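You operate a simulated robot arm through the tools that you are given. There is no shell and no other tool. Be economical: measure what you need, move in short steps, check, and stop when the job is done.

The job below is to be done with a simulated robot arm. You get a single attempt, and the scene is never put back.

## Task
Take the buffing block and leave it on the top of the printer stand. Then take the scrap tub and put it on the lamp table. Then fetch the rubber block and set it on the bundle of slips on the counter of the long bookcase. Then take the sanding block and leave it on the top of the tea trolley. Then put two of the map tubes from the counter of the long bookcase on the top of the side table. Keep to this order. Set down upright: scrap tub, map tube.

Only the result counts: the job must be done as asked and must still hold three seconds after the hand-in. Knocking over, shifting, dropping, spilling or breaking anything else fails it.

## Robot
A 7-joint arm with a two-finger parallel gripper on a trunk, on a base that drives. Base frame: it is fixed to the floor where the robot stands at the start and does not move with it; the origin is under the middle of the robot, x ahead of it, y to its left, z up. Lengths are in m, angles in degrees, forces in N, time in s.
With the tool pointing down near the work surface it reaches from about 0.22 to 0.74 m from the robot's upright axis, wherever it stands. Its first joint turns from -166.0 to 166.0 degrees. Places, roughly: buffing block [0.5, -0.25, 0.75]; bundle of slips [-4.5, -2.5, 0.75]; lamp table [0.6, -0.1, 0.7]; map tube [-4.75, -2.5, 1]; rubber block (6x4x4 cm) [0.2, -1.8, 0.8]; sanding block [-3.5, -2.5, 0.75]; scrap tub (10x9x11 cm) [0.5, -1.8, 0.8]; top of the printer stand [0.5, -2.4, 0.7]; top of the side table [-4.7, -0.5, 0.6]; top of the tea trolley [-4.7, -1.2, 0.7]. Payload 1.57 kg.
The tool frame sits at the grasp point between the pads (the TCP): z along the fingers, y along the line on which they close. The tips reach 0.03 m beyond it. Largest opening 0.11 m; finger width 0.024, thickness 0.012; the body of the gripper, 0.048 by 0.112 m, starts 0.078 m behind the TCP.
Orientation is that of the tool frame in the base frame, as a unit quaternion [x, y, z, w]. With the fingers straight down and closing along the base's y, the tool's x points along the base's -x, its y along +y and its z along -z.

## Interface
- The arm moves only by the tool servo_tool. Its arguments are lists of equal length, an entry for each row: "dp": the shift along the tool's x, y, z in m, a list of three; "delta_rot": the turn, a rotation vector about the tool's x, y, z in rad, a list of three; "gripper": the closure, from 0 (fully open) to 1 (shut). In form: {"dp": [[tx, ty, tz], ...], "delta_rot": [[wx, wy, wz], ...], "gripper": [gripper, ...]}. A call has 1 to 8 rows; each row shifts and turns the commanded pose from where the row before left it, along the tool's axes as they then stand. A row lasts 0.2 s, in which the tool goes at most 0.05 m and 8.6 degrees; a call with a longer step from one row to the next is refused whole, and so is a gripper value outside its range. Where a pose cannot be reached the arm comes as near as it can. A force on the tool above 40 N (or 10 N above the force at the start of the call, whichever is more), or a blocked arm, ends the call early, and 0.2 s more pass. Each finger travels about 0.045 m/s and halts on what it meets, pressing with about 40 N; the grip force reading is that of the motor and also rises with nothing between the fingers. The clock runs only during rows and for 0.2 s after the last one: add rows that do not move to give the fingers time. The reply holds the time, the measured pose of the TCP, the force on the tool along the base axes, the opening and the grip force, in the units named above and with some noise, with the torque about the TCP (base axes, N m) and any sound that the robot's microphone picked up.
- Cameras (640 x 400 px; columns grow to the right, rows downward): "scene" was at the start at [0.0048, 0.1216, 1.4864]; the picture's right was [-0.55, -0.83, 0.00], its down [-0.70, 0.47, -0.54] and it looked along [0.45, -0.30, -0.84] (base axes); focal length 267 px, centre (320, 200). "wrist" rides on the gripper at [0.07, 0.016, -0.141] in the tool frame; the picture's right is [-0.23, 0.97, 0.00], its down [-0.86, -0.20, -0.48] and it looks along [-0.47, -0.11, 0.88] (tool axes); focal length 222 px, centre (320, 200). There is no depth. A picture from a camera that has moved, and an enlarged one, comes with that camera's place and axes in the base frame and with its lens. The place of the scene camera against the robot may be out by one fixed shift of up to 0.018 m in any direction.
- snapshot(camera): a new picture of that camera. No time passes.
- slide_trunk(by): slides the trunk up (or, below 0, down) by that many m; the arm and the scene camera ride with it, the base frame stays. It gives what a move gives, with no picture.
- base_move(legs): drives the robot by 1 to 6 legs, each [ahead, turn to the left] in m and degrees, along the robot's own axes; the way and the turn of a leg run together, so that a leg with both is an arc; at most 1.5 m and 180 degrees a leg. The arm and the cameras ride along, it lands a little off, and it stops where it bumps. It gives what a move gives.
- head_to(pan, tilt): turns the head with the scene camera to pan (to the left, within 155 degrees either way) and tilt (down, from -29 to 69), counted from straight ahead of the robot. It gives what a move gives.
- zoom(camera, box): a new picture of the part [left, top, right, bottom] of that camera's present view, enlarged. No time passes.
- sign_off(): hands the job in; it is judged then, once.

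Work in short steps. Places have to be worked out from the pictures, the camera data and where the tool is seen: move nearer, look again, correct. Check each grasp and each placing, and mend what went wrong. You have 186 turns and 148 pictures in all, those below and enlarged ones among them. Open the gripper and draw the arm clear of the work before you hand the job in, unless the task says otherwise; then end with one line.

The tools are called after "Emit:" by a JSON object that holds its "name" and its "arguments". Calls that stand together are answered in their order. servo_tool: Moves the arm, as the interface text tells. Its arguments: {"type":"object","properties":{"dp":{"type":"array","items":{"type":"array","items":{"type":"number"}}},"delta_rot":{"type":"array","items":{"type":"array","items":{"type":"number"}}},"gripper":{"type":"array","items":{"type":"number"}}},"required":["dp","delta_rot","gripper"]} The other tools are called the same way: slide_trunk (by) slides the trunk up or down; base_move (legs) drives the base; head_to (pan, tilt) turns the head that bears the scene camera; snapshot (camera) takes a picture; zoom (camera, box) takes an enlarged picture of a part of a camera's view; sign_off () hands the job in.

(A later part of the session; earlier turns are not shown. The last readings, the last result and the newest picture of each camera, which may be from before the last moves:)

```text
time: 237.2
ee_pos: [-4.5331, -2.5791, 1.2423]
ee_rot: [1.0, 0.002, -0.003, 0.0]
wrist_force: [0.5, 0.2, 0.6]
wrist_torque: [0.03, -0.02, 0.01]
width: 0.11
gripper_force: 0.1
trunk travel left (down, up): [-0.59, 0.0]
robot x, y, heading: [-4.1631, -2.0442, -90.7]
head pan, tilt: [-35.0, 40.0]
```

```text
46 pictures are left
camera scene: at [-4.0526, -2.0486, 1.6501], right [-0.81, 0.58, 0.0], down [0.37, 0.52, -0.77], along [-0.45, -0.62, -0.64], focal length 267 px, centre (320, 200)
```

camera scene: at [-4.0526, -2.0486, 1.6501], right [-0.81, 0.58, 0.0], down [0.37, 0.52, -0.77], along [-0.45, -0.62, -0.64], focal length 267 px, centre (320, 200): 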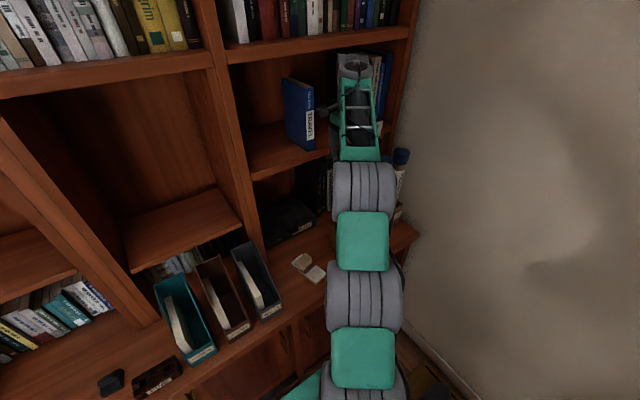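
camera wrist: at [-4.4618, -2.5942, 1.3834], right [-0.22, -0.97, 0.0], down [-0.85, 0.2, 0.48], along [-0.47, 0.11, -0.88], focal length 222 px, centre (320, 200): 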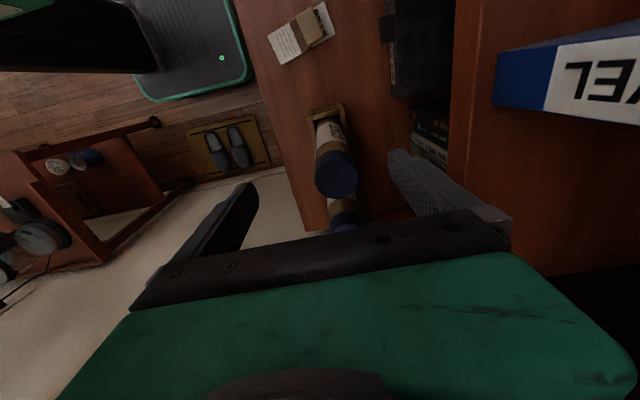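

COAST's axis computes to about (-4.555, -2.590). I centre and descend in part, then check.

Emit:
{"name": "servo_tool", "arguments": {"dp": [[-0.022, 0.011, 0], [0, 0, 0.035], [0, 0, 0.035], [0, 0, 0]], "delta_rot": [[0, 0, 0], [0, 0, 0], [0, 0, 0], [0, 0, 0]], "gripper": [0, 0, 0, 0]}}

Emit:
{"name": "snapshot", "arguments": {"camera": "wrist"}}

```text
time: 238.2
ee_pos: [-4.5559, -2.5896, 1.1693]
ee_rot: [1.0, 0.0, -0.002, 0.0]
wrist_force: [0.3, -0.6, 0.0]
wrist_torque: [-0.02, -0.01, 0.0]
width: 0.1099
gripper_force: 0.1
trunk travel left (down, up): [-0.59, 0.0]
robot x, y, heading: [-4.1657, -2.0469, -90.7]
head pan, tilt: [-35.0, 40.0]
```

```text
45 pictures are left
camera wrist: at [-4.4855, -2.6047, 1.3112], right [-0.23, -0.97, 0.0], down [-0.85, 0.2, 0.48], along [-0.47, 0.11, -0.88], focal length 222 px, centre (320, 200)
```

wrist: 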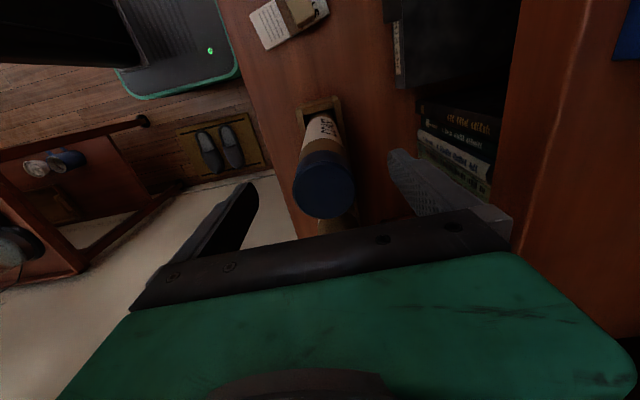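

Well centred; cap top is perhaps at 1.18, so I grip with the TCP at 1.12 to keep the palm clear of it.

Emit:
{"name": "servo_tool", "arguments": {"dp": [[0, 0, 0.025], [0, 0, 0.024], [0, 0, 0], [0, 0, 0], [0, 0, 0], [0, 0, 0], [0, 0, 0], [0, 0, 0]], "delta_rot": [[0, 0, 0], [0, 0, 0], [0, 0, 0], [0, 0, 0], [0, 0, 0], [0, 0, 0], [0, 0, 0], [0, 0, 0]], "gripper": [0, 0, 0, 1, 1, 1, 1, 1]}}

Emit:
{"name": "snapshot", "arguments": {"camera": "wrist"}}

```text
time: 240.0
ee_pos: [-4.5554, -2.5902, 1.1217]
ee_rot: [1.0, 0.001, -0.003, 0.0]
wrist_force: [-0.2, -0.3, 0.1]
wrist_torque: [-0.45, -0.05, 0.0]
width: 0.0497
gripper_force: 26.7
trunk travel left (down, up): [-0.59, 0.0]
robot x, y, heading: [-4.163, -2.0441, -90.8]
head pan, tilt: [-35.0, 40.0]
```

```text
44 pictures are left
camera wrist: at [-4.4848, -2.6049, 1.2633], right [-0.23, -0.97, 0.0], down [-0.85, 0.2, 0.48], along [-0.47, 0.11, -0.88], focal length 222 px, centre (320, 200)
```

wrist: 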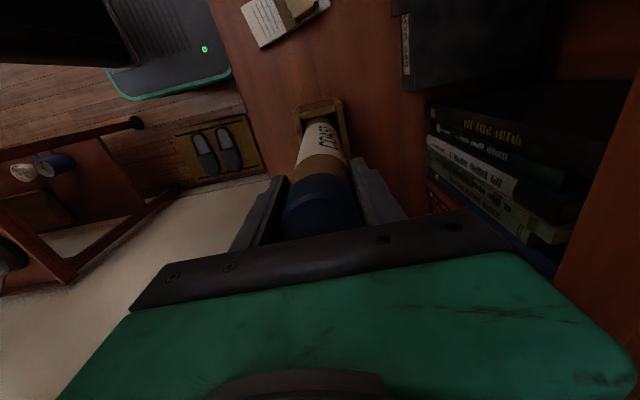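

Contact at 0.05. I finish the squeeze and lift straight out of the stand.

Emit:
{"name": "servo_tool", "arguments": {"dp": [[0, 0, 0], [0, 0, -0.02], [0, 0, -0.04], [0, 0, -0.04], [0, 0, -0.04], [0, 0, -0.03], [0, 0, 0]], "delta_rot": [[0, 0, 0], [0, 0, 0], [0, 0, 0], [0, 0, 0], [0, 0, 0], [0, 0, 0], [0, 0, 0]], "gripper": [1, 1, 1, 1, 1, 1, 1]}}

Emit:
{"name": "snapshot", "arguments": {"camera": "wrist"}}

Emit:
{"name": "snapshot", "arguments": {"camera": "scene"}}

```text
time: 241.6
ee_pos: [-4.5446, -2.576, 1.2677]
ee_rot: [1.0, 0.001, -0.001, -0.001]
wrist_force: [0.3, 0.0, -2.1]
wrist_torque: [-0.01, -0.03, -0.04]
width: 0.0491
gripper_force: 40.0
out of reach, approached as far as the arm can: row 5, 6
trunk travel left (down, up): [-0.59, 0.0]
robot x, y, heading: [-4.1636, -2.0428, -90.7]
head pan, tilt: [-35.0, 40.0]
```

```text
43 pictures are left
camera wrist: at [-4.4746, -2.592, 1.4091], right [-0.23, -0.97, 0.0], down [-0.85, 0.2, 0.48], along [-0.47, 0.11, -0.88], focal length 222 px, centre (320, 200)
```

wrist: 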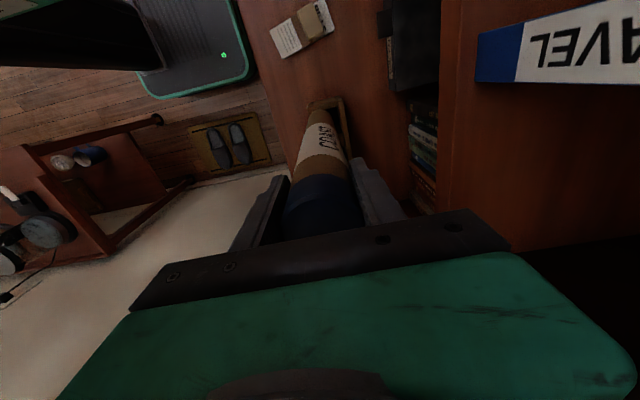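

```text
42 pictures are left
camera scene: at [-4.053, -2.049, 1.6501], right [-0.81, 0.58, 0.0], down [0.37, 0.52, -0.77], along [-0.45, -0.62, -0.64], focal length 267 px, centre (320, 200)
```

scene: 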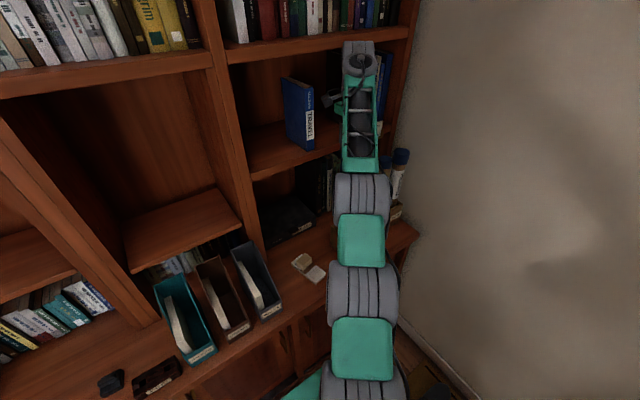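

COAST is out. I draw it toward the robot, first away from the shelf, then in front of the robot.

Emit:
{"name": "servo_tool", "arguments": {"dp": [[0, -0.045, 0.004], [0, -0.045, 0.004], [0, -0.045, 0.004], [0.01, -0.045, 0], [0.03, -0.03, 0], [0.045, 0, 0], [0.045, 0, 0], [0, 0, 0]], "delta_rot": [[0, 0, 0], [0, 0, 0], [0, 0, 0], [0, 0, 0], [0, 0, 0], [0, 0, 0], [0, 0, 0], [0, 0, 0]], "gripper": [1, 1, 1, 1, 1, 1, 1, 1]}}

Emit:
{"name": "snapshot", "arguments": {"camera": "scene"}}

```text
time: 243.4
ee_pos: [-4.4147, -2.366, 1.2502]
ee_rot: [1.0, 0.001, -0.002, -0.001]
wrist_force: [0.7, -0.1, -2.7]
wrist_torque: [-0.01, -0.02, 0.01]
width: 0.0494
gripper_force: 39.8
trunk travel left (down, up): [-0.59, 0.0]
robot x, y, heading: [-4.1667, -2.0428, -90.6]
head pan, tilt: [-35.0, 40.0]
```

```text
41 pictures are left
camera scene: at [-4.0534, -2.0493, 1.6501], right [-0.81, 0.58, 0.0], down [0.37, 0.52, -0.77], along [-0.45, -0.62, -0.64], focal length 267 px, centre (320, 200)
```

scene: 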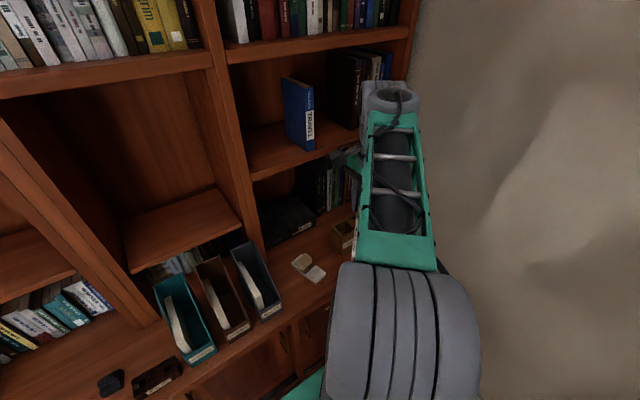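

I centre the tube in front of the robot, then drive backwards diagonally to the side table and turn to it.

Emit:
{"name": "servo_tool", "arguments": {"dp": [[0.048, 0, 0], [0.048, 0, 0], [0.048, 0, 0], [0.048, 0, 0], [0.045, 0, 0], [0, 0, 0]], "delta_rot": [[0, 0, 0], [0, 0, 0], [0, 0, 0], [0, 0, 0], [0, 0, 0], [0, 0, 0]], "gripper": [1, 1, 1, 1, 1, 1]}}

Emit:
{"name": "base_move", "arguments": {"legs": [[0, -14.5], [-1.5, 0], [0, -74.5]]}}

Emit:
{"name": "head_to", "arguments": {"pan": 0, "tilt": 42}}

Emit:
{"name": "snapshot", "arguments": {"camera": "scene"}}

```text
time: 244.5
ee_pos: [-4.2572, -2.3554, 1.2406]
ee_rot: [0.994, -0.111, 0.003, -0.022]
wrist_force: [0.0, -0.7, -2.1]
wrist_torque: [0.03, -0.05, 0.0]
width: 0.0493
gripper_force: 40.1
trunk travel left (down, up): [-0.59, 0.0]
robot x, y, heading: [-4.1678, -2.044, -90.5]
head pan, tilt: [-35.0, 40.0]
stopped in row 5: the arm was blocked; the commanded pose is now the measured one
```

```text
time: 256.0
ee_pos: [-4.1067, -0.5252, 1.2443]
ee_rot: [-0.644, 0.765, -0.015, 0.012]
wrist_force: [0.5, -0.6, -2.7]
wrist_torque: [0.0, 0.01, -0.03]
width: 0.0495
gripper_force: 40.2
trunk travel left (down, up): [-0.59, 0.0]
robot x, y, heading: [-3.7935, -0.5989, -178.1]
head pan, tilt: [-35.0, 40.0]
```

```text
time: 257.0
ee_pos: [-4.1057, -0.5258, 1.2429]
ee_rot: [-0.643, 0.766, -0.017, 0.013]
wrist_force: [-0.1, -0.7, -2.3]
wrist_torque: [-0.03, 0.06, 0.02]
width: 0.0491
gripper_force: 40.2
trunk travel left (down, up): [-0.59, 0.0]
robot x, y, heading: [-3.7916, -0.6001, -178.0]
head pan, tilt: [0.0, 42.0]
```

```text
40 pictures are left
camera scene: at [-3.8031, -0.7519, 1.6473], right [-0.03, 1.0, 0.0], down [0.67, 0.02, -0.74], along [-0.74, -0.03, -0.67], focal length 267 px, centre (320, 200)
```

scene: 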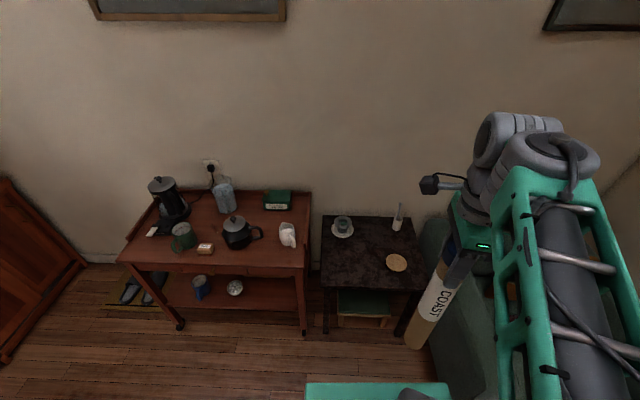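

The wrist ran to its turn limit while drawing in, but the tube is held. I turn the tool back to its natural orientation here in free air.

Emit:
{"name": "servo_tool", "arguments": {"dp": [[0, 0, 0], [0, 0, 0], [0, 0, 0], [0, 0, 0], [0, 0, 0], [0, 0, 0], [0, 0, 0], [0, 0, 0]], "delta_rot": [[0, 0, -0.145], [0, 0, -0.145], [0, 0, -0.145], [0, 0, -0.145], [0, 0, -0.145], [0, 0, -0.145], [0, 0, -0.145], [0, 0, -0.145]], "gripper": [1, 1, 1, 1, 1, 1, 1, 1]}}

Emit:
{"name": "servo_tool", "arguments": {"dp": [[0, 0, 0], [0, 0, 0], [0, 0, 0], [0, 0, 0], [0, 0, 0]], "delta_rot": [[0, 0, -0.145], [0, 0, -0.145], [0, 0, -0.145], [0, 0, -0.145], [0, 0, 0]], "gripper": [1, 1, 1, 1, 1]}}

Emit:
{"name": "base_move", "arguments": {"legs": [[0.15, 0]]}}

Emit:
{"name": "snapshot", "arguments": {"camera": "scene"}}

```text
time: 258.8
ee_pos: [-4.1076, -0.5257, 1.2435]
ee_rot: [0.958, -0.287, 0.019, -0.001]
wrist_force: [0.0, -0.1, -3.0]
wrist_torque: [0.01, 0.02, 0.0]
width: 0.0493
gripper_force: 40.1
trunk travel left (down, up): [-0.59, 0.0]
robot x, y, heading: [-3.795, -0.6045, -178.1]
head pan, tilt: [0.0, 42.0]
```

```text
time: 260.0
ee_pos: [-4.1057, -0.5256, 1.2428]
ee_rot: [1.0, -0.001, 0.018, 0.004]
wrist_force: [0.2, 0.7, -1.7]
wrist_torque: [0.04, -0.01, -0.03]
width: 0.0493
gripper_force: 39.8
trunk travel left (down, up): [-0.59, 0.0]
robot x, y, heading: [-3.7902, -0.6019, -178.0]
head pan, tilt: [0.0, 42.0]
```

```text
time: 261.4
ee_pos: [-4.2585, -0.5302, 1.244]
ee_rot: [1.0, -0.002, 0.019, 0.004]
wrist_force: [-0.2, 0.1, -2.6]
wrist_torque: [0.03, -0.04, 0.02]
width: 0.0496
gripper_force: 40.3
trunk travel left (down, up): [-0.59, 0.0]
robot x, y, heading: [-3.9398, -0.6081, -178.2]
head pan, tilt: [0.0, 42.0]
```

```text
39 pictures are left
camera scene: at [-3.956, -0.7571, 1.6472], right [-0.03, 1.0, 0.0], down [0.67, 0.02, -0.74], along [-0.74, -0.02, -0.67], focal length 267 px, centre (320, 200)
```

scene: 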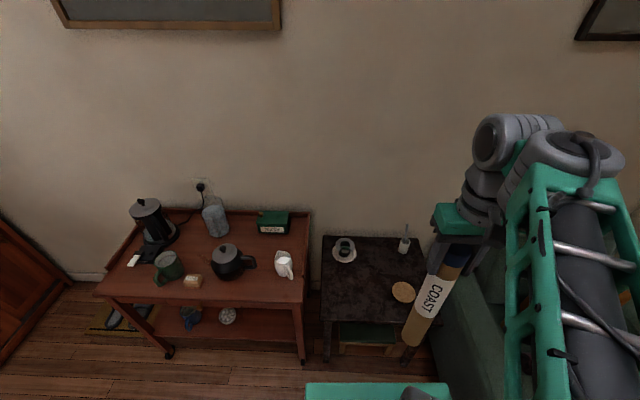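

I correct the 2° tilt and move over the free front-left part of the side table, target (-4.54, -0.68).

Emit:
{"name": "servo_tool", "arguments": {"dp": [[0, 0, 0], [-0.04, 0.0214, 0], [-0.04, 0.0214, 0], [-0.04, 0.0214, 0], [-0.04, 0.0214, 0], [-0.04, 0.0214, 0], [-0.04, 0.0214, 0], [-0.04, 0.0214, 0]], "delta_rot": [[0.008, -0.038, 0], [0, 0, 0], [0, 0, 0], [0, 0, 0], [0, 0, 0], [0, 0, 0], [0, 0, 0], [0, 0, 0]], "gripper": [1, 1, 1, 1, 1, 1, 1, 1]}}

Emit:
{"name": "snapshot", "arguments": {"camera": "wrist"}}

Emit:
{"name": "snapshot", "arguments": {"camera": "scene"}}

```text
time: 263.2
ee_pos: [-4.5395, -0.6772, 1.2414]
ee_rot: [1.0, -0.002, 0.0, 0.001]
wrist_force: [-0.1, 0.1, -2.2]
wrist_torque: [0.02, -0.03, 0.0]
width: 0.0493
gripper_force: 39.6
trunk travel left (down, up): [-0.59, 0.0]
robot x, y, heading: [-3.9463, -0.609, -178.0]
head pan, tilt: [0.0, 42.0]
```

```text
38 pictures are left
camera wrist: at [-4.4698, -0.694, 1.3834], right [-0.23, -0.97, 0.0], down [-0.85, 0.2, 0.48], along [-0.47, 0.11, -0.88], focal length 222 px, centre (320, 200)
```

wrist: 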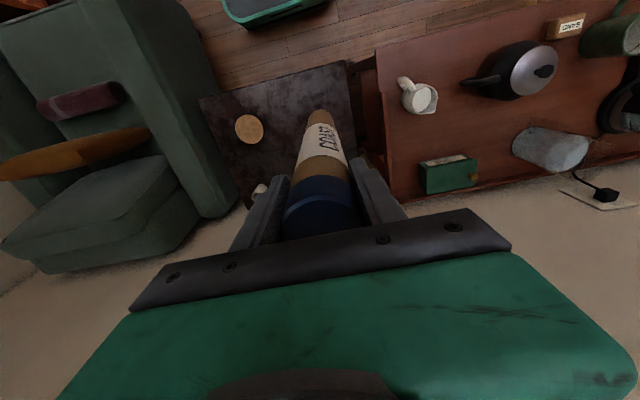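

```text
37 pictures are left
camera scene: at [-3.9565, -0.7576, 1.6471], right [-0.03, 1.0, 0.0], down [0.67, 0.02, -0.74], along [-0.74, -0.02, -0.67], focal length 267 px, centre (320, 200)
```

scene: 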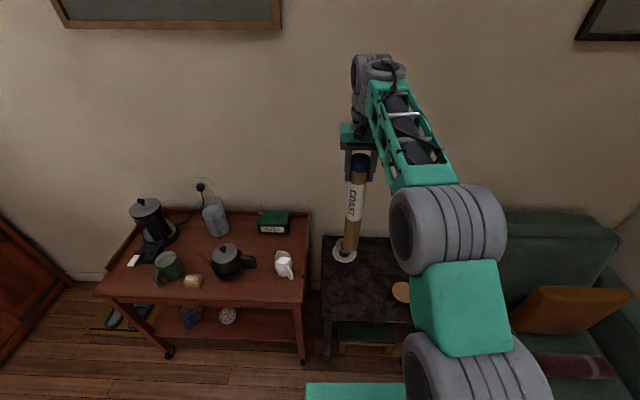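

The tube hangs vertical, its bottom about 0.34 below the TCP, and the spot is clear. I lower the trunk 0.24 and check.

Emit:
{"name": "slide_trunk", "arguments": {"by": -0.24}}

Emit:
{"name": "snapshot", "arguments": {"camera": "scene"}}

```text
time: 265.7
ee_pos: [-4.5385, -0.6773, 1.002]
ee_rot: [1.0, -0.003, 0.001, 0.001]
wrist_force: [-0.1, -0.2, -2.1]
wrist_torque: [0.03, 0.0, 0.01]
width: 0.0493
gripper_force: 39.9
trunk travel left (down, up): [-0.35, 0.24]
robot x, y, heading: [-3.945, -0.6081, -178.1]
head pan, tilt: [0.0, 42.0]
```

```text
36 pictures are left
camera scene: at [-3.955, -0.7571, 1.4072], right [-0.03, 1.0, 0.0], down [0.67, 0.02, -0.74], along [-0.74, -0.02, -0.67], focal length 267 px, centre (320, 200)
```

scene: 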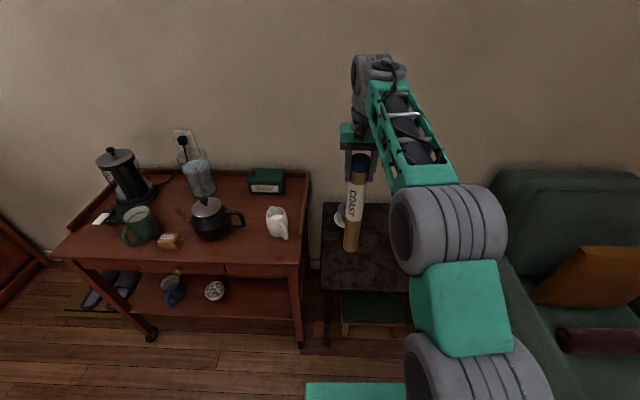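

I lower with the arm in small steps until contact.

Emit:
{"name": "servo_tool", "arguments": {"dp": [[0, 0, 0.02], [0, 0, 0.01], [0, 0, 0.006], [0, 0, 0.005], [0, 0, 0.005], [0, 0, 0.005], [0, 0, 0.005], [0, 0, 0.005]], "delta_rot": [[0, 0, 0], [0, 0, 0], [0, 0, 0], [0, 0, 0], [0, 0, 0], [0, 0, 0], [0, 0, 0], [0, 0, 0]], "gripper": [1, 1, 1, 1, 1, 1, 1, 1]}}

Emit:
{"name": "zoom", "arguments": {"camera": "scene", "box": [300, 130, 440, 310]}}

```text
time: 267.5
ee_pos: [-4.5377, -0.6767, 0.9414]
ee_rot: [1.0, -0.002, 0.0, 0.0]
wrist_force: [-0.4, 0.5, -3.3]
wrist_torque: [-0.01, -0.01, -0.01]
width: 0.0496
gripper_force: 40.1
trunk travel left (down, up): [-0.35, 0.24]
robot x, y, heading: [-3.9437, -0.6095, -178.0]
head pan, tilt: [0.0, 42.0]
```

```text
2.22 times, centred on (370, 220) of scene
camera zoom: at [-3.955, -0.7571, 1.4072], right [-0.03, 1.0, 0.0], down [0.67, 0.02, -0.74], along [-0.74, -0.02, -0.67], focal length 594 px, centre (209, 156)
```

zoom: 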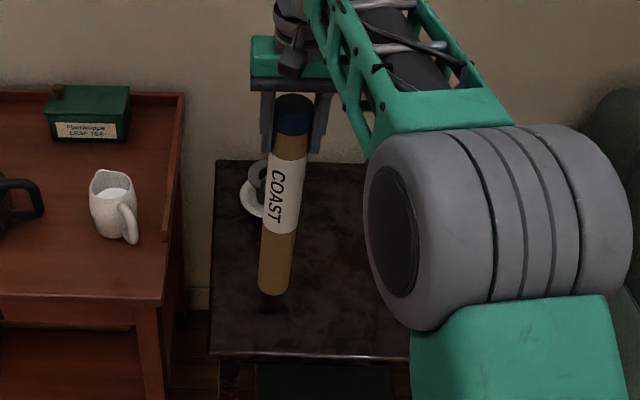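

Emit:
{"name": "servo_tool", "arguments": {"dp": [[0, 0, 0.004], [0, 0, 0.004], [0, 0, 0.004], [0, 0, 0.004], [0, 0, 0.004], [0, 0, 0.004], [0, 0, 0.004], [0, 0, 0.004]], "delta_rot": [[0, 0, 0], [0, 0, 0], [0, 0, 0], [0, 0, 0], [0, 0, 0], [0, 0, 0], [0, 0, 0], [0, 0, 0]], "gripper": [1, 1, 1, 1, 1, 1, 1, 1]}}

```text
time: 269.3
ee_pos: [-4.5385, -0.6782, 0.9097]
ee_rot: [1.0, -0.003, 0.001, 0.001]
wrist_force: [0.7, -1.2, -2.3]
wrist_torque: [0.0, 0.03, 0.03]
width: 0.0492
gripper_force: 40.2
trunk travel left (down, up): [-0.35, 0.24]
robot x, y, heading: [-3.9399, -0.6101, -178.0]
head pan, tilt: [0.0, 42.0]
```

Emit:
{"name": "servo_tool", "arguments": {"dp": [[0, 0, 0.003], [0, 0, 0.003], [0, 0, 0.003], [0, 0, 0.003], [0, 0, 0.003], [0, 0, 0.003], [0, 0, 0.003], [0, 0, 0.003]], "delta_rot": [[0, 0, 0], [0, 0, 0], [0, 0, 0], [0, 0, 0], [0, 0, 0], [0, 0, 0], [0, 0, 0], [0, 0, 0]], "gripper": [1, 1, 1, 1, 1, 1, 1, 1]}}

Emit:
{"name": "zoom", "arguments": {"camera": "scene", "box": [300, 130, 440, 310]}}

```text
time: 270.6
ee_pos: [-4.54, -0.6766, 0.9004]
ee_rot: [1.0, -0.003, -0.01, 0.0]
wrist_force: [3.8, 1.8, 13.2]
wrist_torque: [0.64, -0.67, -0.05]
width: 0.0498
gripper_force: 40.0
trunk travel left (down, up): [-0.35, 0.24]
robot x, y, heading: [-3.943, -0.61, -178.2]
head pan, tilt: [0.0, 42.0]
stopped in row 6: the force on the tool passed its limit (the readings are from after the stop); the commanded pose is now the measured one
```

```text
2.22 times, centred on (370, 220) of scene
camera zoom: at [-3.9533, -0.7569, 1.407], right [-0.03, 1.0, 0.0], down [0.67, 0.02, -0.74], along [-0.74, -0.02, -0.67], focal length 594 px, centre (209, 156)
```

zoom: 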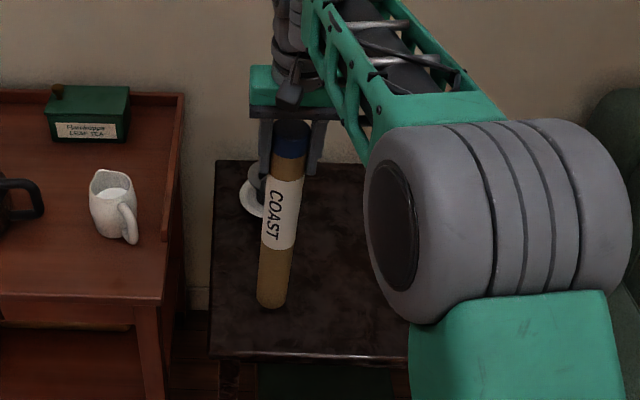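

Contact at 0.900, with a slight 1° compliance tilt. I ease up 3 mm, straighten, and set it down again lightly.

Emit:
{"name": "servo_tool", "arguments": {"dp": [[0, 0, -0.004], [0, 0, 0], [0, 0, 0], [0, 0, 0.002], [0, 0, 0.001], [0, 0, 0]], "delta_rot": [[0, 0, 0], [0, 0.02, 0], [0, 0, 0], [0, 0, 0], [0, 0, 0], [0, 0, 0]], "gripper": [1, 1, 1, 1, 1, 1]}}

```text
time: 272.0
ee_pos: [-4.5406, -0.6762, 0.9028]
ee_rot: [1.0, -0.003, 0.001, 0.0]
wrist_force: [4.3, 0.9, 18.2]
wrist_torque: [0.4, -0.75, -0.02]
width: 0.0491
gripper_force: 39.5
trunk travel left (down, up): [-0.35, 0.24]
robot x, y, heading: [-3.9455, -0.6063, -178.2]
head pan, tilt: [0.0, 42.0]
```

Vertical and firmly on the table. I relieve the load by 2 mm, open slowly and rise clear of the tube.

Emit:
{"name": "servo_tool", "arguments": {"dp": [[0, 0, -0.002], [0, 0, 0], [0, 0, 0], [0, 0, 0], [0, 0, 0], [0, 0, -0.03], [0, 0, -0.05], [0, 0, -0.05]], "delta_rot": [[0, 0, 0], [0, 0, 0], [0, 0, 0], [0, 0, 0], [0, 0, 0], [0, 0, 0], [0, 0, 0], [0, 0, 0]], "gripper": [0.85, 0.5, 0.3, 0.1, 0.1, 0.1, 0.1, 0.1]}}

Emit:
{"name": "zoom", "arguments": {"camera": "scene", "box": [300, 130, 440, 310]}}

Emit:
{"name": "snapshot", "arguments": {"camera": "wrist"}}

```text
time: 273.8
ee_pos: [-4.5403, -0.677, 1.033]
ee_rot: [1.0, -0.002, 0.004, 0.001]
wrist_force: [-0.1, 0.8, 0.8]
wrist_torque: [0.04, -0.02, 0.01]
width: 0.0991
gripper_force: 0.0
trunk travel left (down, up): [-0.35, 0.24]
robot x, y, heading: [-3.9425, -0.6041, -178.0]
head pan, tilt: [0.0, 42.0]
```

```text
2.22 times, centred on (370, 220) of scene
camera zoom: at [-3.9533, -0.7565, 1.4073], right [-0.03, 1.0, 0.0], down [0.67, 0.02, -0.74], along [-0.74, -0.02, -0.67], focal length 594 px, centre (209, 156)
```

zoom: 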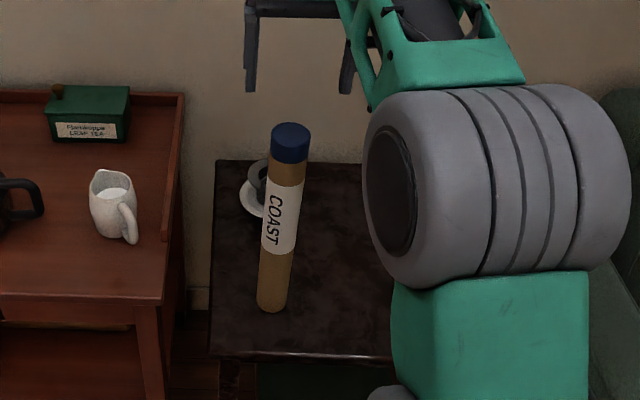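

```text
32 pictures are left
camera wrist: at [-4.4723, -0.6919, 1.1747], right [-0.23, -0.97, 0.0], down [-0.86, 0.2, 0.47], along [-0.46, 0.11, -0.88], focal length 222 px, centre (320, 200)
```

wrist: 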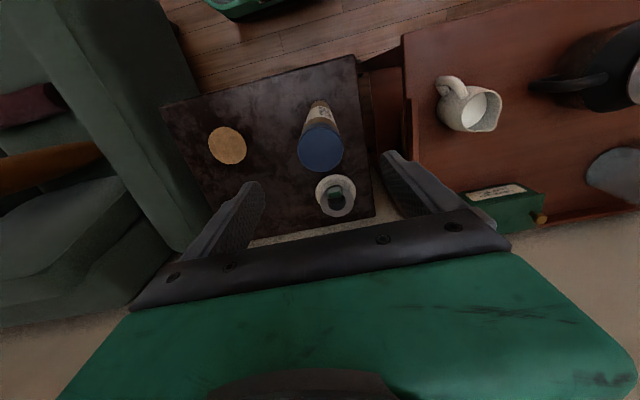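

COAST stands upright on the side table. I back away and drive back for HILLS, a bit closer to the stand this time, with the trunk up again.

Emit:
{"name": "servo_tool", "arguments": {"dp": [[0, 0, -0.045], [0, 0, -0.045], [0.045, 0, 0], [0.045, 0, 0], [0.045, 0, 0], [0.045, 0, 0], [0.045, 0, 0], [0, 0, 0]], "delta_rot": [[0, 0, 0], [0, 0, 0], [0, 0, 0], [0, 0, 0], [0, 0, 0], [0, 0, 0], [0, 0, 0], [0, 0, 0]], "gripper": [0, 0, 0, 0, 0, 0, 0, 0]}}

Emit:
{"name": "base_move", "arguments": {"legs": [[-0.15, 0], [0, 72], [1.5, 0], [0.06, 0], [0, 16]]}}

Emit:
{"name": "slide_trunk", "arguments": {"by": 0.24}}

Emit:
{"name": "head_to", "arguments": {"pan": -40, "tilt": 40}}

Emit:
{"name": "snapshot", "arguments": {"camera": "scene"}}

```text
time: 275.6
ee_pos: [-4.3107, -0.6781, 1.1188]
ee_rot: [1.0, -0.003, 0.003, 0.001]
wrist_force: [0.4, -0.6, -0.1]
wrist_torque: [-0.01, 0.04, -0.02]
width: 0.1099
gripper_force: 0.1
out of reach, approached as far as the arm can: row 2
trunk travel left (down, up): [-0.35, 0.24]
robot x, y, heading: [-3.9456, -0.6075, -178.1]
head pan, tilt: [0.0, 42.0]
```

```text
time: 288.7
ee_pos: [-4.1565, -2.4858, 1.117]
ee_rot: [0.719, 0.695, 0.003, -0.001]
wrist_force: [-0.2, -0.3, -0.3]
wrist_torque: [-0.01, 0.0, 0.03]
width: 0.1099
gripper_force: 0.2
trunk travel left (down, up): [-0.35, 0.24]
robot x, y, heading: [-4.2195, -2.1163, -89.9]
head pan, tilt: [0.0, 42.0]
```

```text
time: 291.2
ee_pos: [-4.157, -2.486, 1.3573]
ee_rot: [0.72, 0.694, 0.002, -0.001]
wrist_force: [0.5, 0.3, 0.5]
wrist_torque: [-0.01, 0.01, 0.01]
width: 0.11
gripper_force: 0.1
trunk travel left (down, up): [-0.59, 0.0]
robot x, y, heading: [-4.2205, -2.1182, -89.8]
head pan, tilt: [0.0, 42.0]
```

```text
time: 292.3
ee_pos: [-4.1571, -2.4866, 1.3569]
ee_rot: [0.719, 0.695, 0.002, -0.002]
wrist_force: [0.0, 0.1, -0.3]
wrist_torque: [-0.02, -0.02, 0.01]
width: 0.1098
gripper_force: 0.0
trunk travel left (down, up): [-0.59, 0.0]
robot x, y, heading: [-4.2174, -2.1143, -89.9]
head pan, tilt: [-40.0, 40.0]
```

```text
31 pictures are left
camera scene: at [-4.1114, -2.1153, 1.6501], right [-0.77, 0.64, 0.0], down [0.41, 0.49, -0.77], along [-0.49, -0.59, -0.64], focal length 267 px, centre (320, 200)
```

scene: 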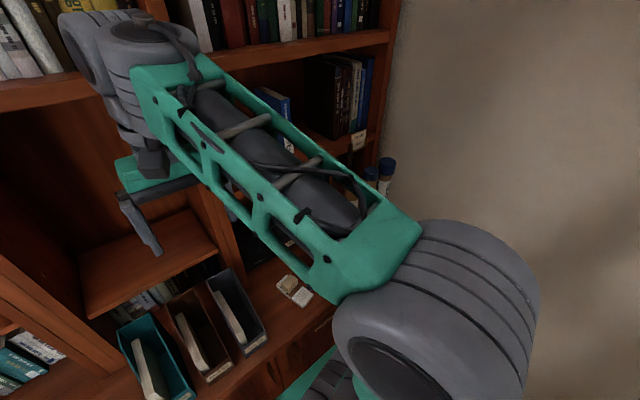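

The tool is at (-4.16, -2.49, 1.36). I move it toward the stand's front, lowering to 1.25, and then rotate by 90°.

Emit:
{"name": "servo_tool", "arguments": {"dp": [[0.003, -0.0416, 0.0155], [0.003, -0.0416, 0.0155], [0.003, -0.0416, 0.0155], [0.003, -0.0416, 0.0155], [0.003, -0.0416, 0.0155], [0.003, -0.0416, 0.0155], [0.003, -0.0416, 0.0155], [0, 0, 0]], "delta_rot": [[0, 0, 0], [0, 0, 0], [0, 0, 0], [0, 0, 0], [0, 0, 0], [0, 0, 0], [0, 0, 0.14], [0, 0, 0.14]], "gripper": [0, 0, 0, 0, 0, 0, 0, 0]}}

Emit:
{"name": "servo_tool", "arguments": {"dp": [[0, 0, 0], [0, 0, 0], [0, 0, 0], [0, 0, 0], [0, 0, 0], [0, 0, 0], [0, 0, 0], [0, 0, 0]], "delta_rot": [[0, 0, 0.14], [0, 0, 0.14], [0, 0, 0.14], [0, 0, 0.14], [0, 0, 0.14], [0, 0, 0.14], [0, 0, 0.14], [0, 0, 0.14]], "gripper": [0, 0, 0, 0, 0, 0, 0, 0]}}

Emit:
{"name": "snapshot", "arguments": {"camera": "scene"}}

Emit:
{"name": "snapshot", "arguments": {"camera": "wrist"}}

```text
time: 294.1
ee_pos: [-4.4488, -2.456, 1.2495]
ee_rot: [0.809, 0.587, 0.003, -0.002]
wrist_force: [0.5, -0.1, -0.7]
wrist_torque: [-0.02, 0.02, -0.01]
width: 0.1099
gripper_force: 0.2
trunk travel left (down, up): [-0.59, 0.0]
robot x, y, heading: [-4.2203, -2.12, -90.1]
head pan, tilt: [-40.0, 40.0]
```

```text
time: 295.9
ee_pos: [-4.4476, -2.4541, 1.2502]
ee_rot: [0.998, 0.067, 0.0, -0.002]
wrist_force: [0.7, 0.0, -0.5]
wrist_torque: [0.0, 0.01, 0.0]
width: 0.11
gripper_force: 0.0
trunk travel left (down, up): [-0.59, 0.0]
robot x, y, heading: [-4.22, -2.1179, -89.8]
head pan, tilt: [-40.0, 40.0]
```

```text
30 pictures are left
camera scene: at [-4.1115, -2.1153, 1.6502], right [-0.77, 0.64, 0.0], down [0.41, 0.49, -0.77], along [-0.49, -0.59, -0.64], focal length 267 px, centre (320, 200)
```

scene: 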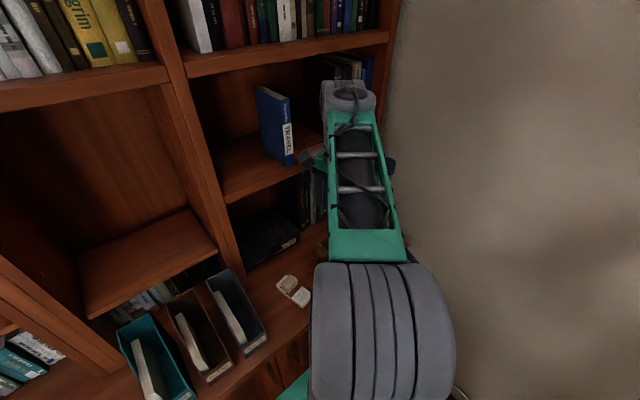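

```text
29 pictures are left
camera wrist: at [-4.3762, -2.4609, 1.391], right [-0.09, -1.0, -0.01], down [-0.88, 0.08, 0.48], along [-0.47, 0.05, -0.88], focal length 222 px, centre (320, 200)
```

wrist: 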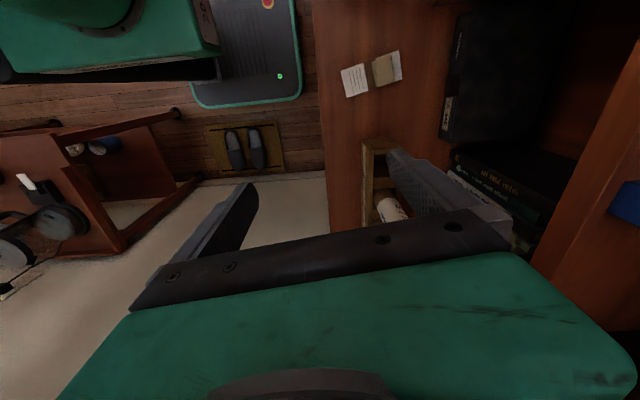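

I finish the rotation and move over HILLS, expected at about (-4.645, -2.59).

Emit:
{"name": "servo_tool", "arguments": {"dp": [[0, 0, 0], [-0.039, 0.027, 0], [-0.039, 0.027, 0], [-0.039, 0.027, 0], [-0.039, 0.027, 0], [-0.039, 0.027, 0], [0, 0, 0]], "delta_rot": [[0, 0, 0.134], [0, 0, 0], [0, 0, 0], [0, 0, 0], [0, 0, 0], [0, 0, 0], [0, 0, 0]], "gripper": [0, 0, 0, 0, 0, 0, 0]}}

Emit:
{"name": "snapshot", "arguments": {"camera": "wrist"}}

```text
time: 297.5
ee_pos: [-4.6418, -2.591, 1.2505]
ee_rot: [1.0, 0.001, 0.0, -0.001]
wrist_force: [-0.4, 1.6, 0.1]
wrist_torque: [-0.02, 0.0, 0.01]
width: 0.1101
gripper_force: 0.1
trunk travel left (down, up): [-0.59, 0.0]
robot x, y, heading: [-4.2202, -2.1166, -89.9]
head pan, tilt: [-40.0, 40.0]
```

```text
28 pictures are left
camera wrist: at [-4.5727, -2.6064, 1.3921], right [-0.22, -0.97, 0.0], down [-0.86, 0.2, 0.48], along [-0.47, 0.11, -0.88], focal length 222 px, centre (320, 200)
```

wrist: 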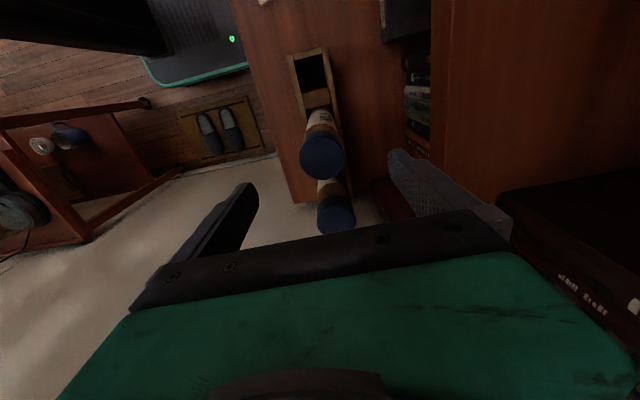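

HILLS is right below (≈(-4.641, -2.592)). I descend to 1.17 and verify.

Emit:
{"name": "servo_tool", "arguments": {"dp": [[0, 0.001, 0.04], [0, 0, 0.04], [0, 0, 0]], "delta_rot": [[0, 0, 0], [0, 0, 0], [0, 0, 0]], "gripper": [0, 0, 0]}}

Emit:
{"name": "snapshot", "arguments": {"camera": "wrist"}}

```text
time: 298.3
ee_pos: [-4.6444, -2.5924, 1.1677]
ee_rot: [1.0, 0.001, 0.001, -0.003]
wrist_force: [0.0, 0.0, 0.3]
wrist_torque: [-0.01, -0.02, -0.02]
width: 0.1102
gripper_force: 0.1
trunk travel left (down, up): [-0.59, 0.0]
robot x, y, heading: [-4.2203, -2.1163, -90.2]
head pan, tilt: [-40.0, 40.0]
```

```text
27 pictures are left
camera wrist: at [-4.5745, -2.6078, 1.3099], right [-0.23, -0.97, -0.01], down [-0.86, 0.2, 0.48], along [-0.46, 0.11, -0.88], focal length 222 px, centre (320, 200)
```

wrist: 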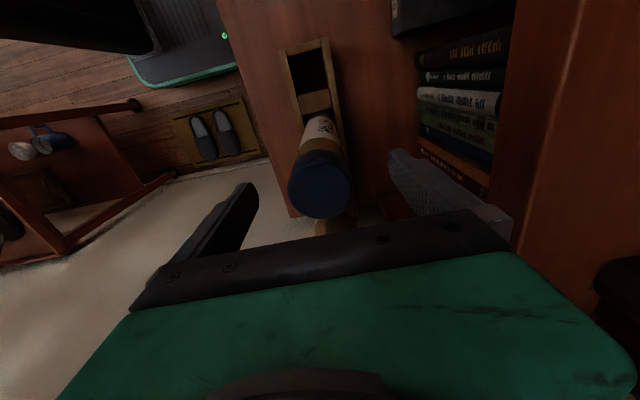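

Same picture as with COAST: centred. I go down to 1.12, close, and grip firmly.

Emit:
{"name": "servo_tool", "arguments": {"dp": [[0, 0, 0.025], [0, 0, 0.022], [0, 0, 0], [0, 0, 0], [0, 0, 0], [0, 0, 0], [0, 0, 0], [0, 0, 0]], "delta_rot": [[0, 0, 0], [0, 0, 0], [0, 0, 0], [0, 0, 0], [0, 0, 0], [0, 0, 0], [0, 0, 0], [0, 0, 0]], "gripper": [0, 0, 0, 1, 1, 1, 1, 1]}}

Emit:
{"name": "servo_tool", "arguments": {"dp": [[0, 0, 0], [0, 0, -0.02], [0, 0, -0.04], [0, 0, -0.04], [0, 0, -0.04], [0, 0, 0]], "delta_rot": [[0, 0, 0], [0, 0, 0], [0, 0, 0], [0, 0, 0], [0, 0, 0], [0, 0, 0]], "gripper": [1, 1, 1, 1, 1, 1]}}

Emit:
{"name": "snapshot", "arguments": {"camera": "wrist"}}

```text
time: 300.1
ee_pos: [-4.6443, -2.5911, 1.1205]
ee_rot: [1.0, 0.001, 0.0, -0.003]
wrist_force: [-0.4, -0.4, -0.9]
wrist_torque: [-0.35, 0.02, 0.0]
width: 0.0495
gripper_force: 26.9
trunk travel left (down, up): [-0.59, 0.0]
robot x, y, heading: [-4.2176, -2.1152, -89.7]
head pan, tilt: [-40.0, 40.0]
```

```text
time: 301.5
ee_pos: [-4.6441, -2.5913, 1.26]
ee_rot: [1.0, 0.0, 0.0, -0.003]
wrist_force: [0.2, -0.4, -2.7]
wrist_torque: [-0.05, 0.0, -0.02]
width: 0.0495
gripper_force: 40.2
trunk travel left (down, up): [-0.59, 0.0]
robot x, y, heading: [-4.2215, -2.1116, -89.9]
head pan, tilt: [-40.0, 40.0]
```

```text
26 pictures are left
camera wrist: at [-4.5739, -2.6065, 1.4022], right [-0.22, -0.97, -0.01], down [-0.86, 0.19, 0.48], along [-0.46, 0.11, -0.88], focal length 222 px, centre (320, 200)
```

wrist: 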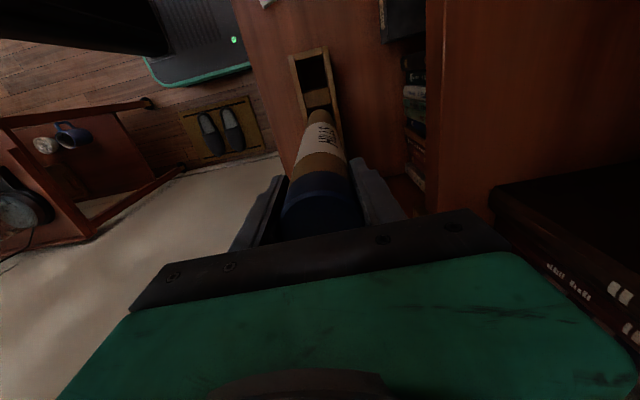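

Lifted. I raise a bit more for clearance, then draw it out in +y, away from the stand.

Emit:
{"name": "servo_tool", "arguments": {"dp": [[0, 0, -0.025], [0, -0.03, 0], [0, -0.045, 0], [0, -0.045, 0], [0, -0.045, 0], [0, -0.045, 0], [0.02, -0.02, 0], [0, 0, 0]], "delta_rot": [[0, 0, 0], [0, 0, 0], [0, 0, 0], [0, 0, 0], [0, 0, 0], [0, 0, 0], [0, 0, 0], [0, 0, 0]], "gripper": [1, 1, 1, 1, 1, 1, 1, 1]}}

Emit:
{"name": "snapshot", "arguments": {"camera": "scene"}}

```text
time: 303.3
ee_pos: [-4.6229, -2.361, 1.2877]
ee_rot: [1.0, 0.002, 0.002, -0.003]
wrist_force: [-0.6, 0.2, -1.8]
wrist_torque: [0.0, 0.0, -0.02]
width: 0.0493
gripper_force: 40.3
trunk travel left (down, up): [-0.59, 0.0]
robot x, y, heading: [-4.2193, -2.1182, -89.8]
head pan, tilt: [-40.0, 40.0]
```

```text
25 pictures are left
camera scene: at [-4.112, -2.1156, 1.6502], right [-0.77, 0.64, 0.0], down [0.41, 0.49, -0.77], along [-0.49, -0.59, -0.64], focal length 267 px, centre (320, 200)
```

scene: 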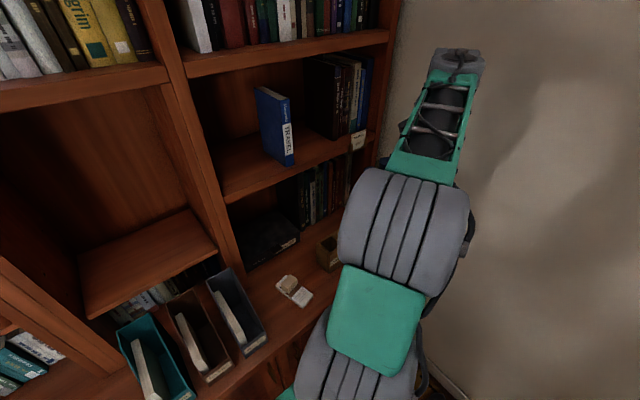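

I turn the tool partly back here, then swing the tube to the robot's front.

Emit:
{"name": "servo_tool", "arguments": {"dp": [[0, 0, 0], [0, 0, 0], [0, 0, 0], [0, 0, 0], [0, 0, 0], [0, 0, 0], [0, 0, 0]], "delta_rot": [[0, 0, -0.145], [0, 0, -0.145], [0, 0, -0.145], [0, 0, -0.145], [0, 0, -0.145], [0, 0, -0.145], [0, 0, 0]], "gripper": [1, 1, 1, 1, 1, 1, 1]}}

Emit:
{"name": "servo_tool", "arguments": {"dp": [[0.024, 0.0402, 0], [0.024, 0.0402, 0], [0.024, 0.0402, 0], [0.024, 0.0402, 0], [0.024, 0.0402, 0], [0.024, 0.0402, 0], [0.024, 0.0402, 0], [0, 0, 0]], "delta_rot": [[0, 0, 0], [0, 0, 0], [0, 0, 0], [0, 0, 0], [0, 0, 0], [0, 0, 0], [0, 0, 0], [0, 0, 0]], "gripper": [1, 1, 1, 1, 1, 1, 1, 1]}}

Emit:
{"name": "snapshot", "arguments": {"camera": "scene"}}

```text
time: 304.9
ee_pos: [-4.6224, -2.3606, 1.2882]
ee_rot: [0.906, 0.423, 0.002, -0.002]
wrist_force: [0.3, -0.1, -2.2]
wrist_torque: [0.02, 0.01, 0.02]
width: 0.0492
gripper_force: 39.8
trunk travel left (down, up): [-0.59, 0.0]
robot x, y, heading: [-4.2191, -2.1108, -89.8]
head pan, tilt: [-40.0, 40.0]
```

```text
time: 306.7
ee_pos: [-4.2976, -2.4146, 1.2882]
ee_rot: [0.906, 0.423, 0.002, -0.001]
wrist_force: [-0.7, -1.3, -1.8]
wrist_torque: [0.02, 0.02, 0.0]
width: 0.0495
gripper_force: 40.0
trunk travel left (down, up): [-0.59, 0.0]
robot x, y, heading: [-4.2208, -2.1133, -89.6]
head pan, tilt: [-40.0, 40.0]
```

```text
24 pictures are left
camera scene: at [-4.1114, -2.1153, 1.6501], right [-0.77, 0.64, 0.0], down [0.41, 0.49, -0.77], along [-0.49, -0.59, -0.64], focal length 267 px, centre (320, 200)
```

scene: 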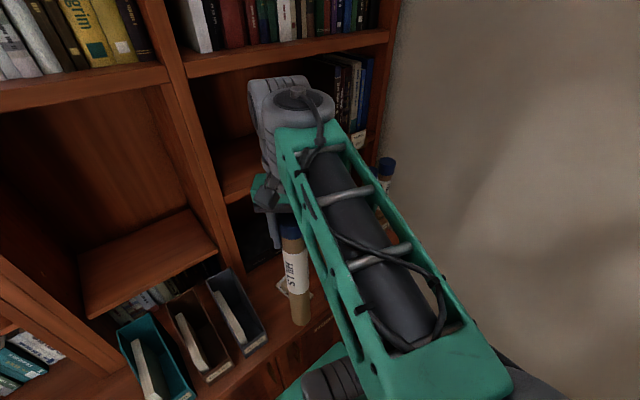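

I complete the tool rotation and drive back to the side table by the same way.

Emit:
{"name": "servo_tool", "arguments": {"dp": [[0, 0, 0], [0, 0, 0], [0, 0, 0], [0, 0, 0], [0, 0, 0], [0, 0, 0]], "delta_rot": [[0, 0, -0.14], [0, 0, -0.14], [0, 0, -0.14], [0, 0, -0.14], [0, 0, -0.14], [0, 0, 0]], "gripper": [1, 1, 1, 1, 1, 1]}}

Emit:
{"name": "base_move", "arguments": {"legs": [[0, -16], [-1.5, 0], [-0.06, 0], [0, -73]]}}

Emit:
{"name": "head_to", "arguments": {"pan": 0, "tilt": 42}}

Emit:
{"name": "snapshot", "arguments": {"camera": "scene"}}

```text
time: 308.1
ee_pos: [-4.3001, -2.413, 1.288]
ee_rot: [0.706, 0.708, 0.003, -0.001]
wrist_force: [-0.5, -0.6, -2.4]
wrist_torque: [0.06, 0.01, 0.01]
width: 0.0493
gripper_force: 40.2
trunk travel left (down, up): [-0.59, 0.0]
robot x, y, heading: [-4.2162, -2.1174, -90.0]
head pan, tilt: [-40.0, 40.0]
```

```text
time: 320.4
ee_pos: [-4.0711, -0.4941, 1.2877]
ee_rot: [1.0, -0.004, 0.003, 0.0]
wrist_force: [-0.1, 0.1, -2.2]
wrist_torque: [-0.06, 0.01, 0.0]
width: 0.0493
gripper_force: 40.3
trunk travel left (down, up): [-0.59, 0.0]
robot x, y, heading: [-3.7754, -0.5725, 179.5]
head pan, tilt: [-40.0, 40.0]
```

```text
time: 321.5
ee_pos: [-4.0713, -0.4928, 1.2872]
ee_rot: [1.0, -0.003, 0.003, 0.0]
wrist_force: [-0.2, 0.6, -2.6]
wrist_torque: [-0.01, 0.01, 0.02]
width: 0.0491
gripper_force: 39.9
trunk travel left (down, up): [-0.59, 0.0]
robot x, y, heading: [-3.7794, -0.5728, 179.5]
head pan, tilt: [0.0, 42.0]
```

```text
23 pictures are left
camera scene: at [-3.7927, -0.7268, 1.6472], right [0.01, 1.0, 0.0], down [0.67, 0.0, -0.74], along [-0.74, 0.0, -0.67], focal length 267 px, centre (320, 200)
```

scene: 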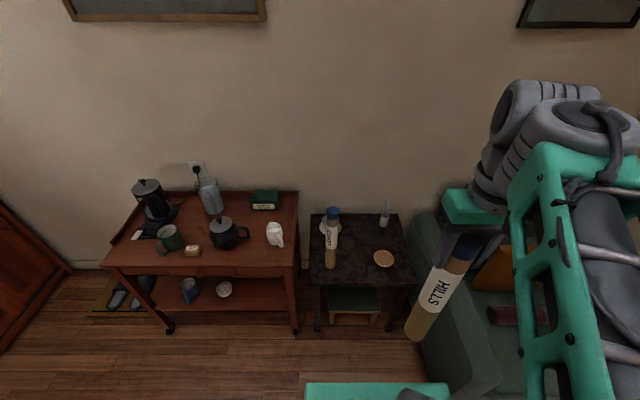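

COAST stands safely. Target for HILLS is (-4.515, -0.545). I drive 0.15 m nearer and move over it.

Emit:
{"name": "base_move", "arguments": {"legs": [[0.15, 0]]}}

Emit:
{"name": "servo_tool", "arguments": {"dp": [[-0.042, 0.0075, 0], [-0.042, 0.0075, 0], [-0.042, 0.0075, 0], [-0.042, 0.0075, 0], [-0.042, 0.0075, 0], [-0.042, 0.0075, 0], [-0.04, 0.0075, 0], [0, 0, 0]], "delta_rot": [[0, 0, 0], [0, 0, 0], [0, 0, 0], [0, 0, 0], [0, 0, 0], [0, 0, 0], [0, 0, 0], [0, 0, 0]], "gripper": [1, 1, 1, 1, 1, 1, 1, 1]}}

Emit:
{"name": "snapshot", "arguments": {"camera": "wrist"}}

Emit:
{"name": "snapshot", "arguments": {"camera": "scene"}}

```text
time: 322.9
ee_pos: [-4.2243, -0.4938, 1.2884]
ee_rot: [1.0, -0.004, 0.004, 0.002]
wrist_force: [-0.3, 0.1, -2.6]
wrist_torque: [-0.02, -0.03, -0.02]
width: 0.0491
gripper_force: 40.2
trunk travel left (down, up): [-0.59, 0.0]
robot x, y, heading: [-3.9241, -0.5778, 179.5]
head pan, tilt: [0.0, 42.0]
```

```text
time: 324.6
ee_pos: [-4.5157, -0.5424, 1.2849]
ee_rot: [1.0, -0.004, 0.003, 0.001]
wrist_force: [0.1, -0.7, -2.4]
wrist_torque: [0.02, -0.03, 0.01]
width: 0.0494
gripper_force: 39.6
trunk travel left (down, up): [-0.59, 0.0]
robot x, y, heading: [-3.9293, -0.5738, 179.9]
head pan, tilt: [0.0, 42.0]
```

```text
22 pictures are left
camera wrist: at [-4.4464, -0.5579, 1.4272], right [-0.23, -0.97, 0.0], down [-0.86, 0.21, 0.47], along [-0.46, 0.11, -0.88], focal length 222 px, centre (320, 200)
```

wrist: 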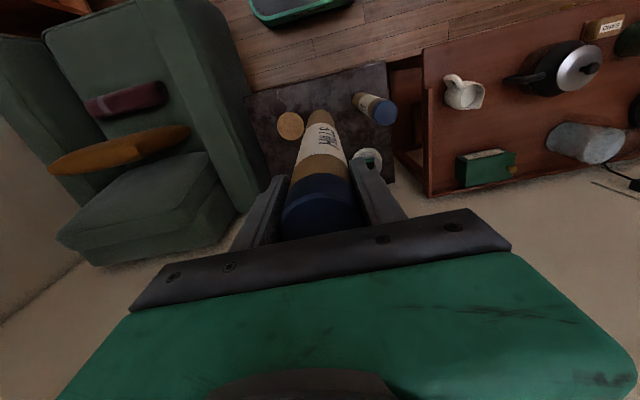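

```text
21 pictures are left
camera scene: at [-3.9431, -0.7259, 1.6472], right [0.01, 1.0, 0.0], down [0.67, 0.0, -0.74], along [-0.74, 0.0, -0.67], focal length 267 px, centre (320, 200)
```

scene: 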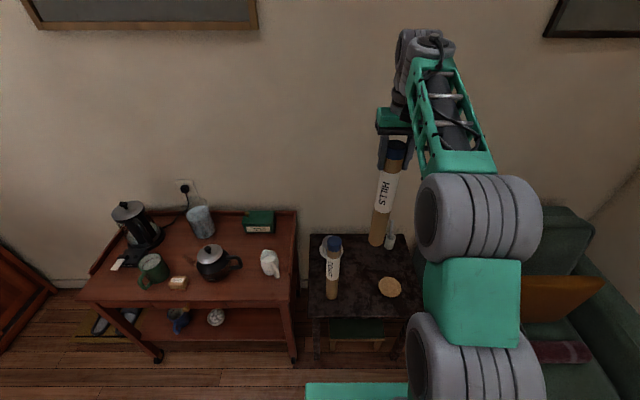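

The landing point projects between COAST and the coaster with ≥5 cm margins. I lower the trunk 0.3 m.

Emit:
{"name": "slide_trunk", "arguments": {"by": -0.3}}

Emit:
{"name": "zoom", "arguments": {"camera": "scene", "box": [290, 120, 450, 310]}}

```text
time: 327.6
ee_pos: [-4.5159, -0.5424, 0.9848]
ee_rot: [1.0, -0.004, 0.004, 0.001]
wrist_force: [0.2, 0.0, -2.3]
wrist_torque: [0.0, 0.0, 0.01]
width: 0.0494
gripper_force: 40.0
trunk travel left (down, up): [-0.29, 0.3]
robot x, y, heading: [-3.9242, -0.5771, 180.0]
head pan, tilt: [0.0, 42.0]
```

```text
2.11 times, centred on (370, 215) of scene
camera zoom: at [-3.9435, -0.726, 1.3472], right [0.01, 1.0, 0.0], down [0.67, 0.0, -0.74], along [-0.74, 0.0, -0.67], focal length 562 px, centre (215, 168)
```

zoom: 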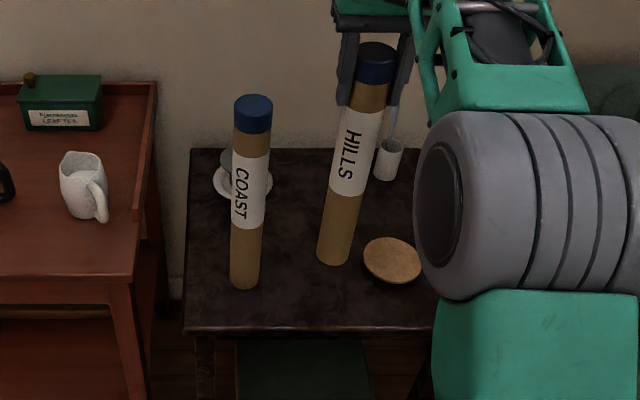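

Good alignment. I lower to about 0.915, then in small steps to contact.

Emit:
{"name": "servo_tool", "arguments": {"dp": [[0, 0, 0.02], [0, 0, 0.02], [0, 0, 0.015], [0, 0, 0.008], [0, 0, 0.004], [0, 0, 0.003], [0, 0, 0.003], [0, 0, 0.003]], "delta_rot": [[0, -0.008, 0], [0, 0, 0], [0, 0, 0], [0, 0, 0], [0, 0, 0], [0, 0, 0], [0, 0, 0], [0, 0, 0]], "gripper": [1, 1, 1, 1, 1, 1, 1, 1]}}

Emit:
{"name": "servo_tool", "arguments": {"dp": [[0, 0, 0.002], [0, 0, 0.002], [0, 0, 0.002], [0, 0, 0.002], [0, 0, 0]], "delta_rot": [[0, 0, 0], [0, 0, 0], [0, 0, 0], [0, 0, 0], [0, 0, 0]], "gripper": [1, 1, 1, 1, 1]}}

```text
time: 329.4
ee_pos: [-4.5146, -0.5425, 0.9087]
ee_rot: [1.0, -0.004, 0.0, 0.0]
wrist_force: [1.0, -0.5, -2.1]
wrist_torque: [0.01, -0.03, 0.02]
width: 0.0495
gripper_force: 39.7
trunk travel left (down, up): [-0.29, 0.3]
robot x, y, heading: [-3.9273, -0.5777, 179.9]
head pan, tilt: [0.0, 42.0]
```

```text
time: 330.6
ee_pos: [-4.5161, -0.5428, 0.8999]
ee_rot: [1.0, -0.003, -0.001, 0.001]
wrist_force: [0.6, -0.2, -1.9]
wrist_torque: [-0.03, -0.06, 0.0]
width: 0.0492
gripper_force: 40.0
trunk travel left (down, up): [-0.29, 0.3]
robot x, y, heading: [-3.9236, -0.5771, 179.6]
head pan, tilt: [0.0, 42.0]
```

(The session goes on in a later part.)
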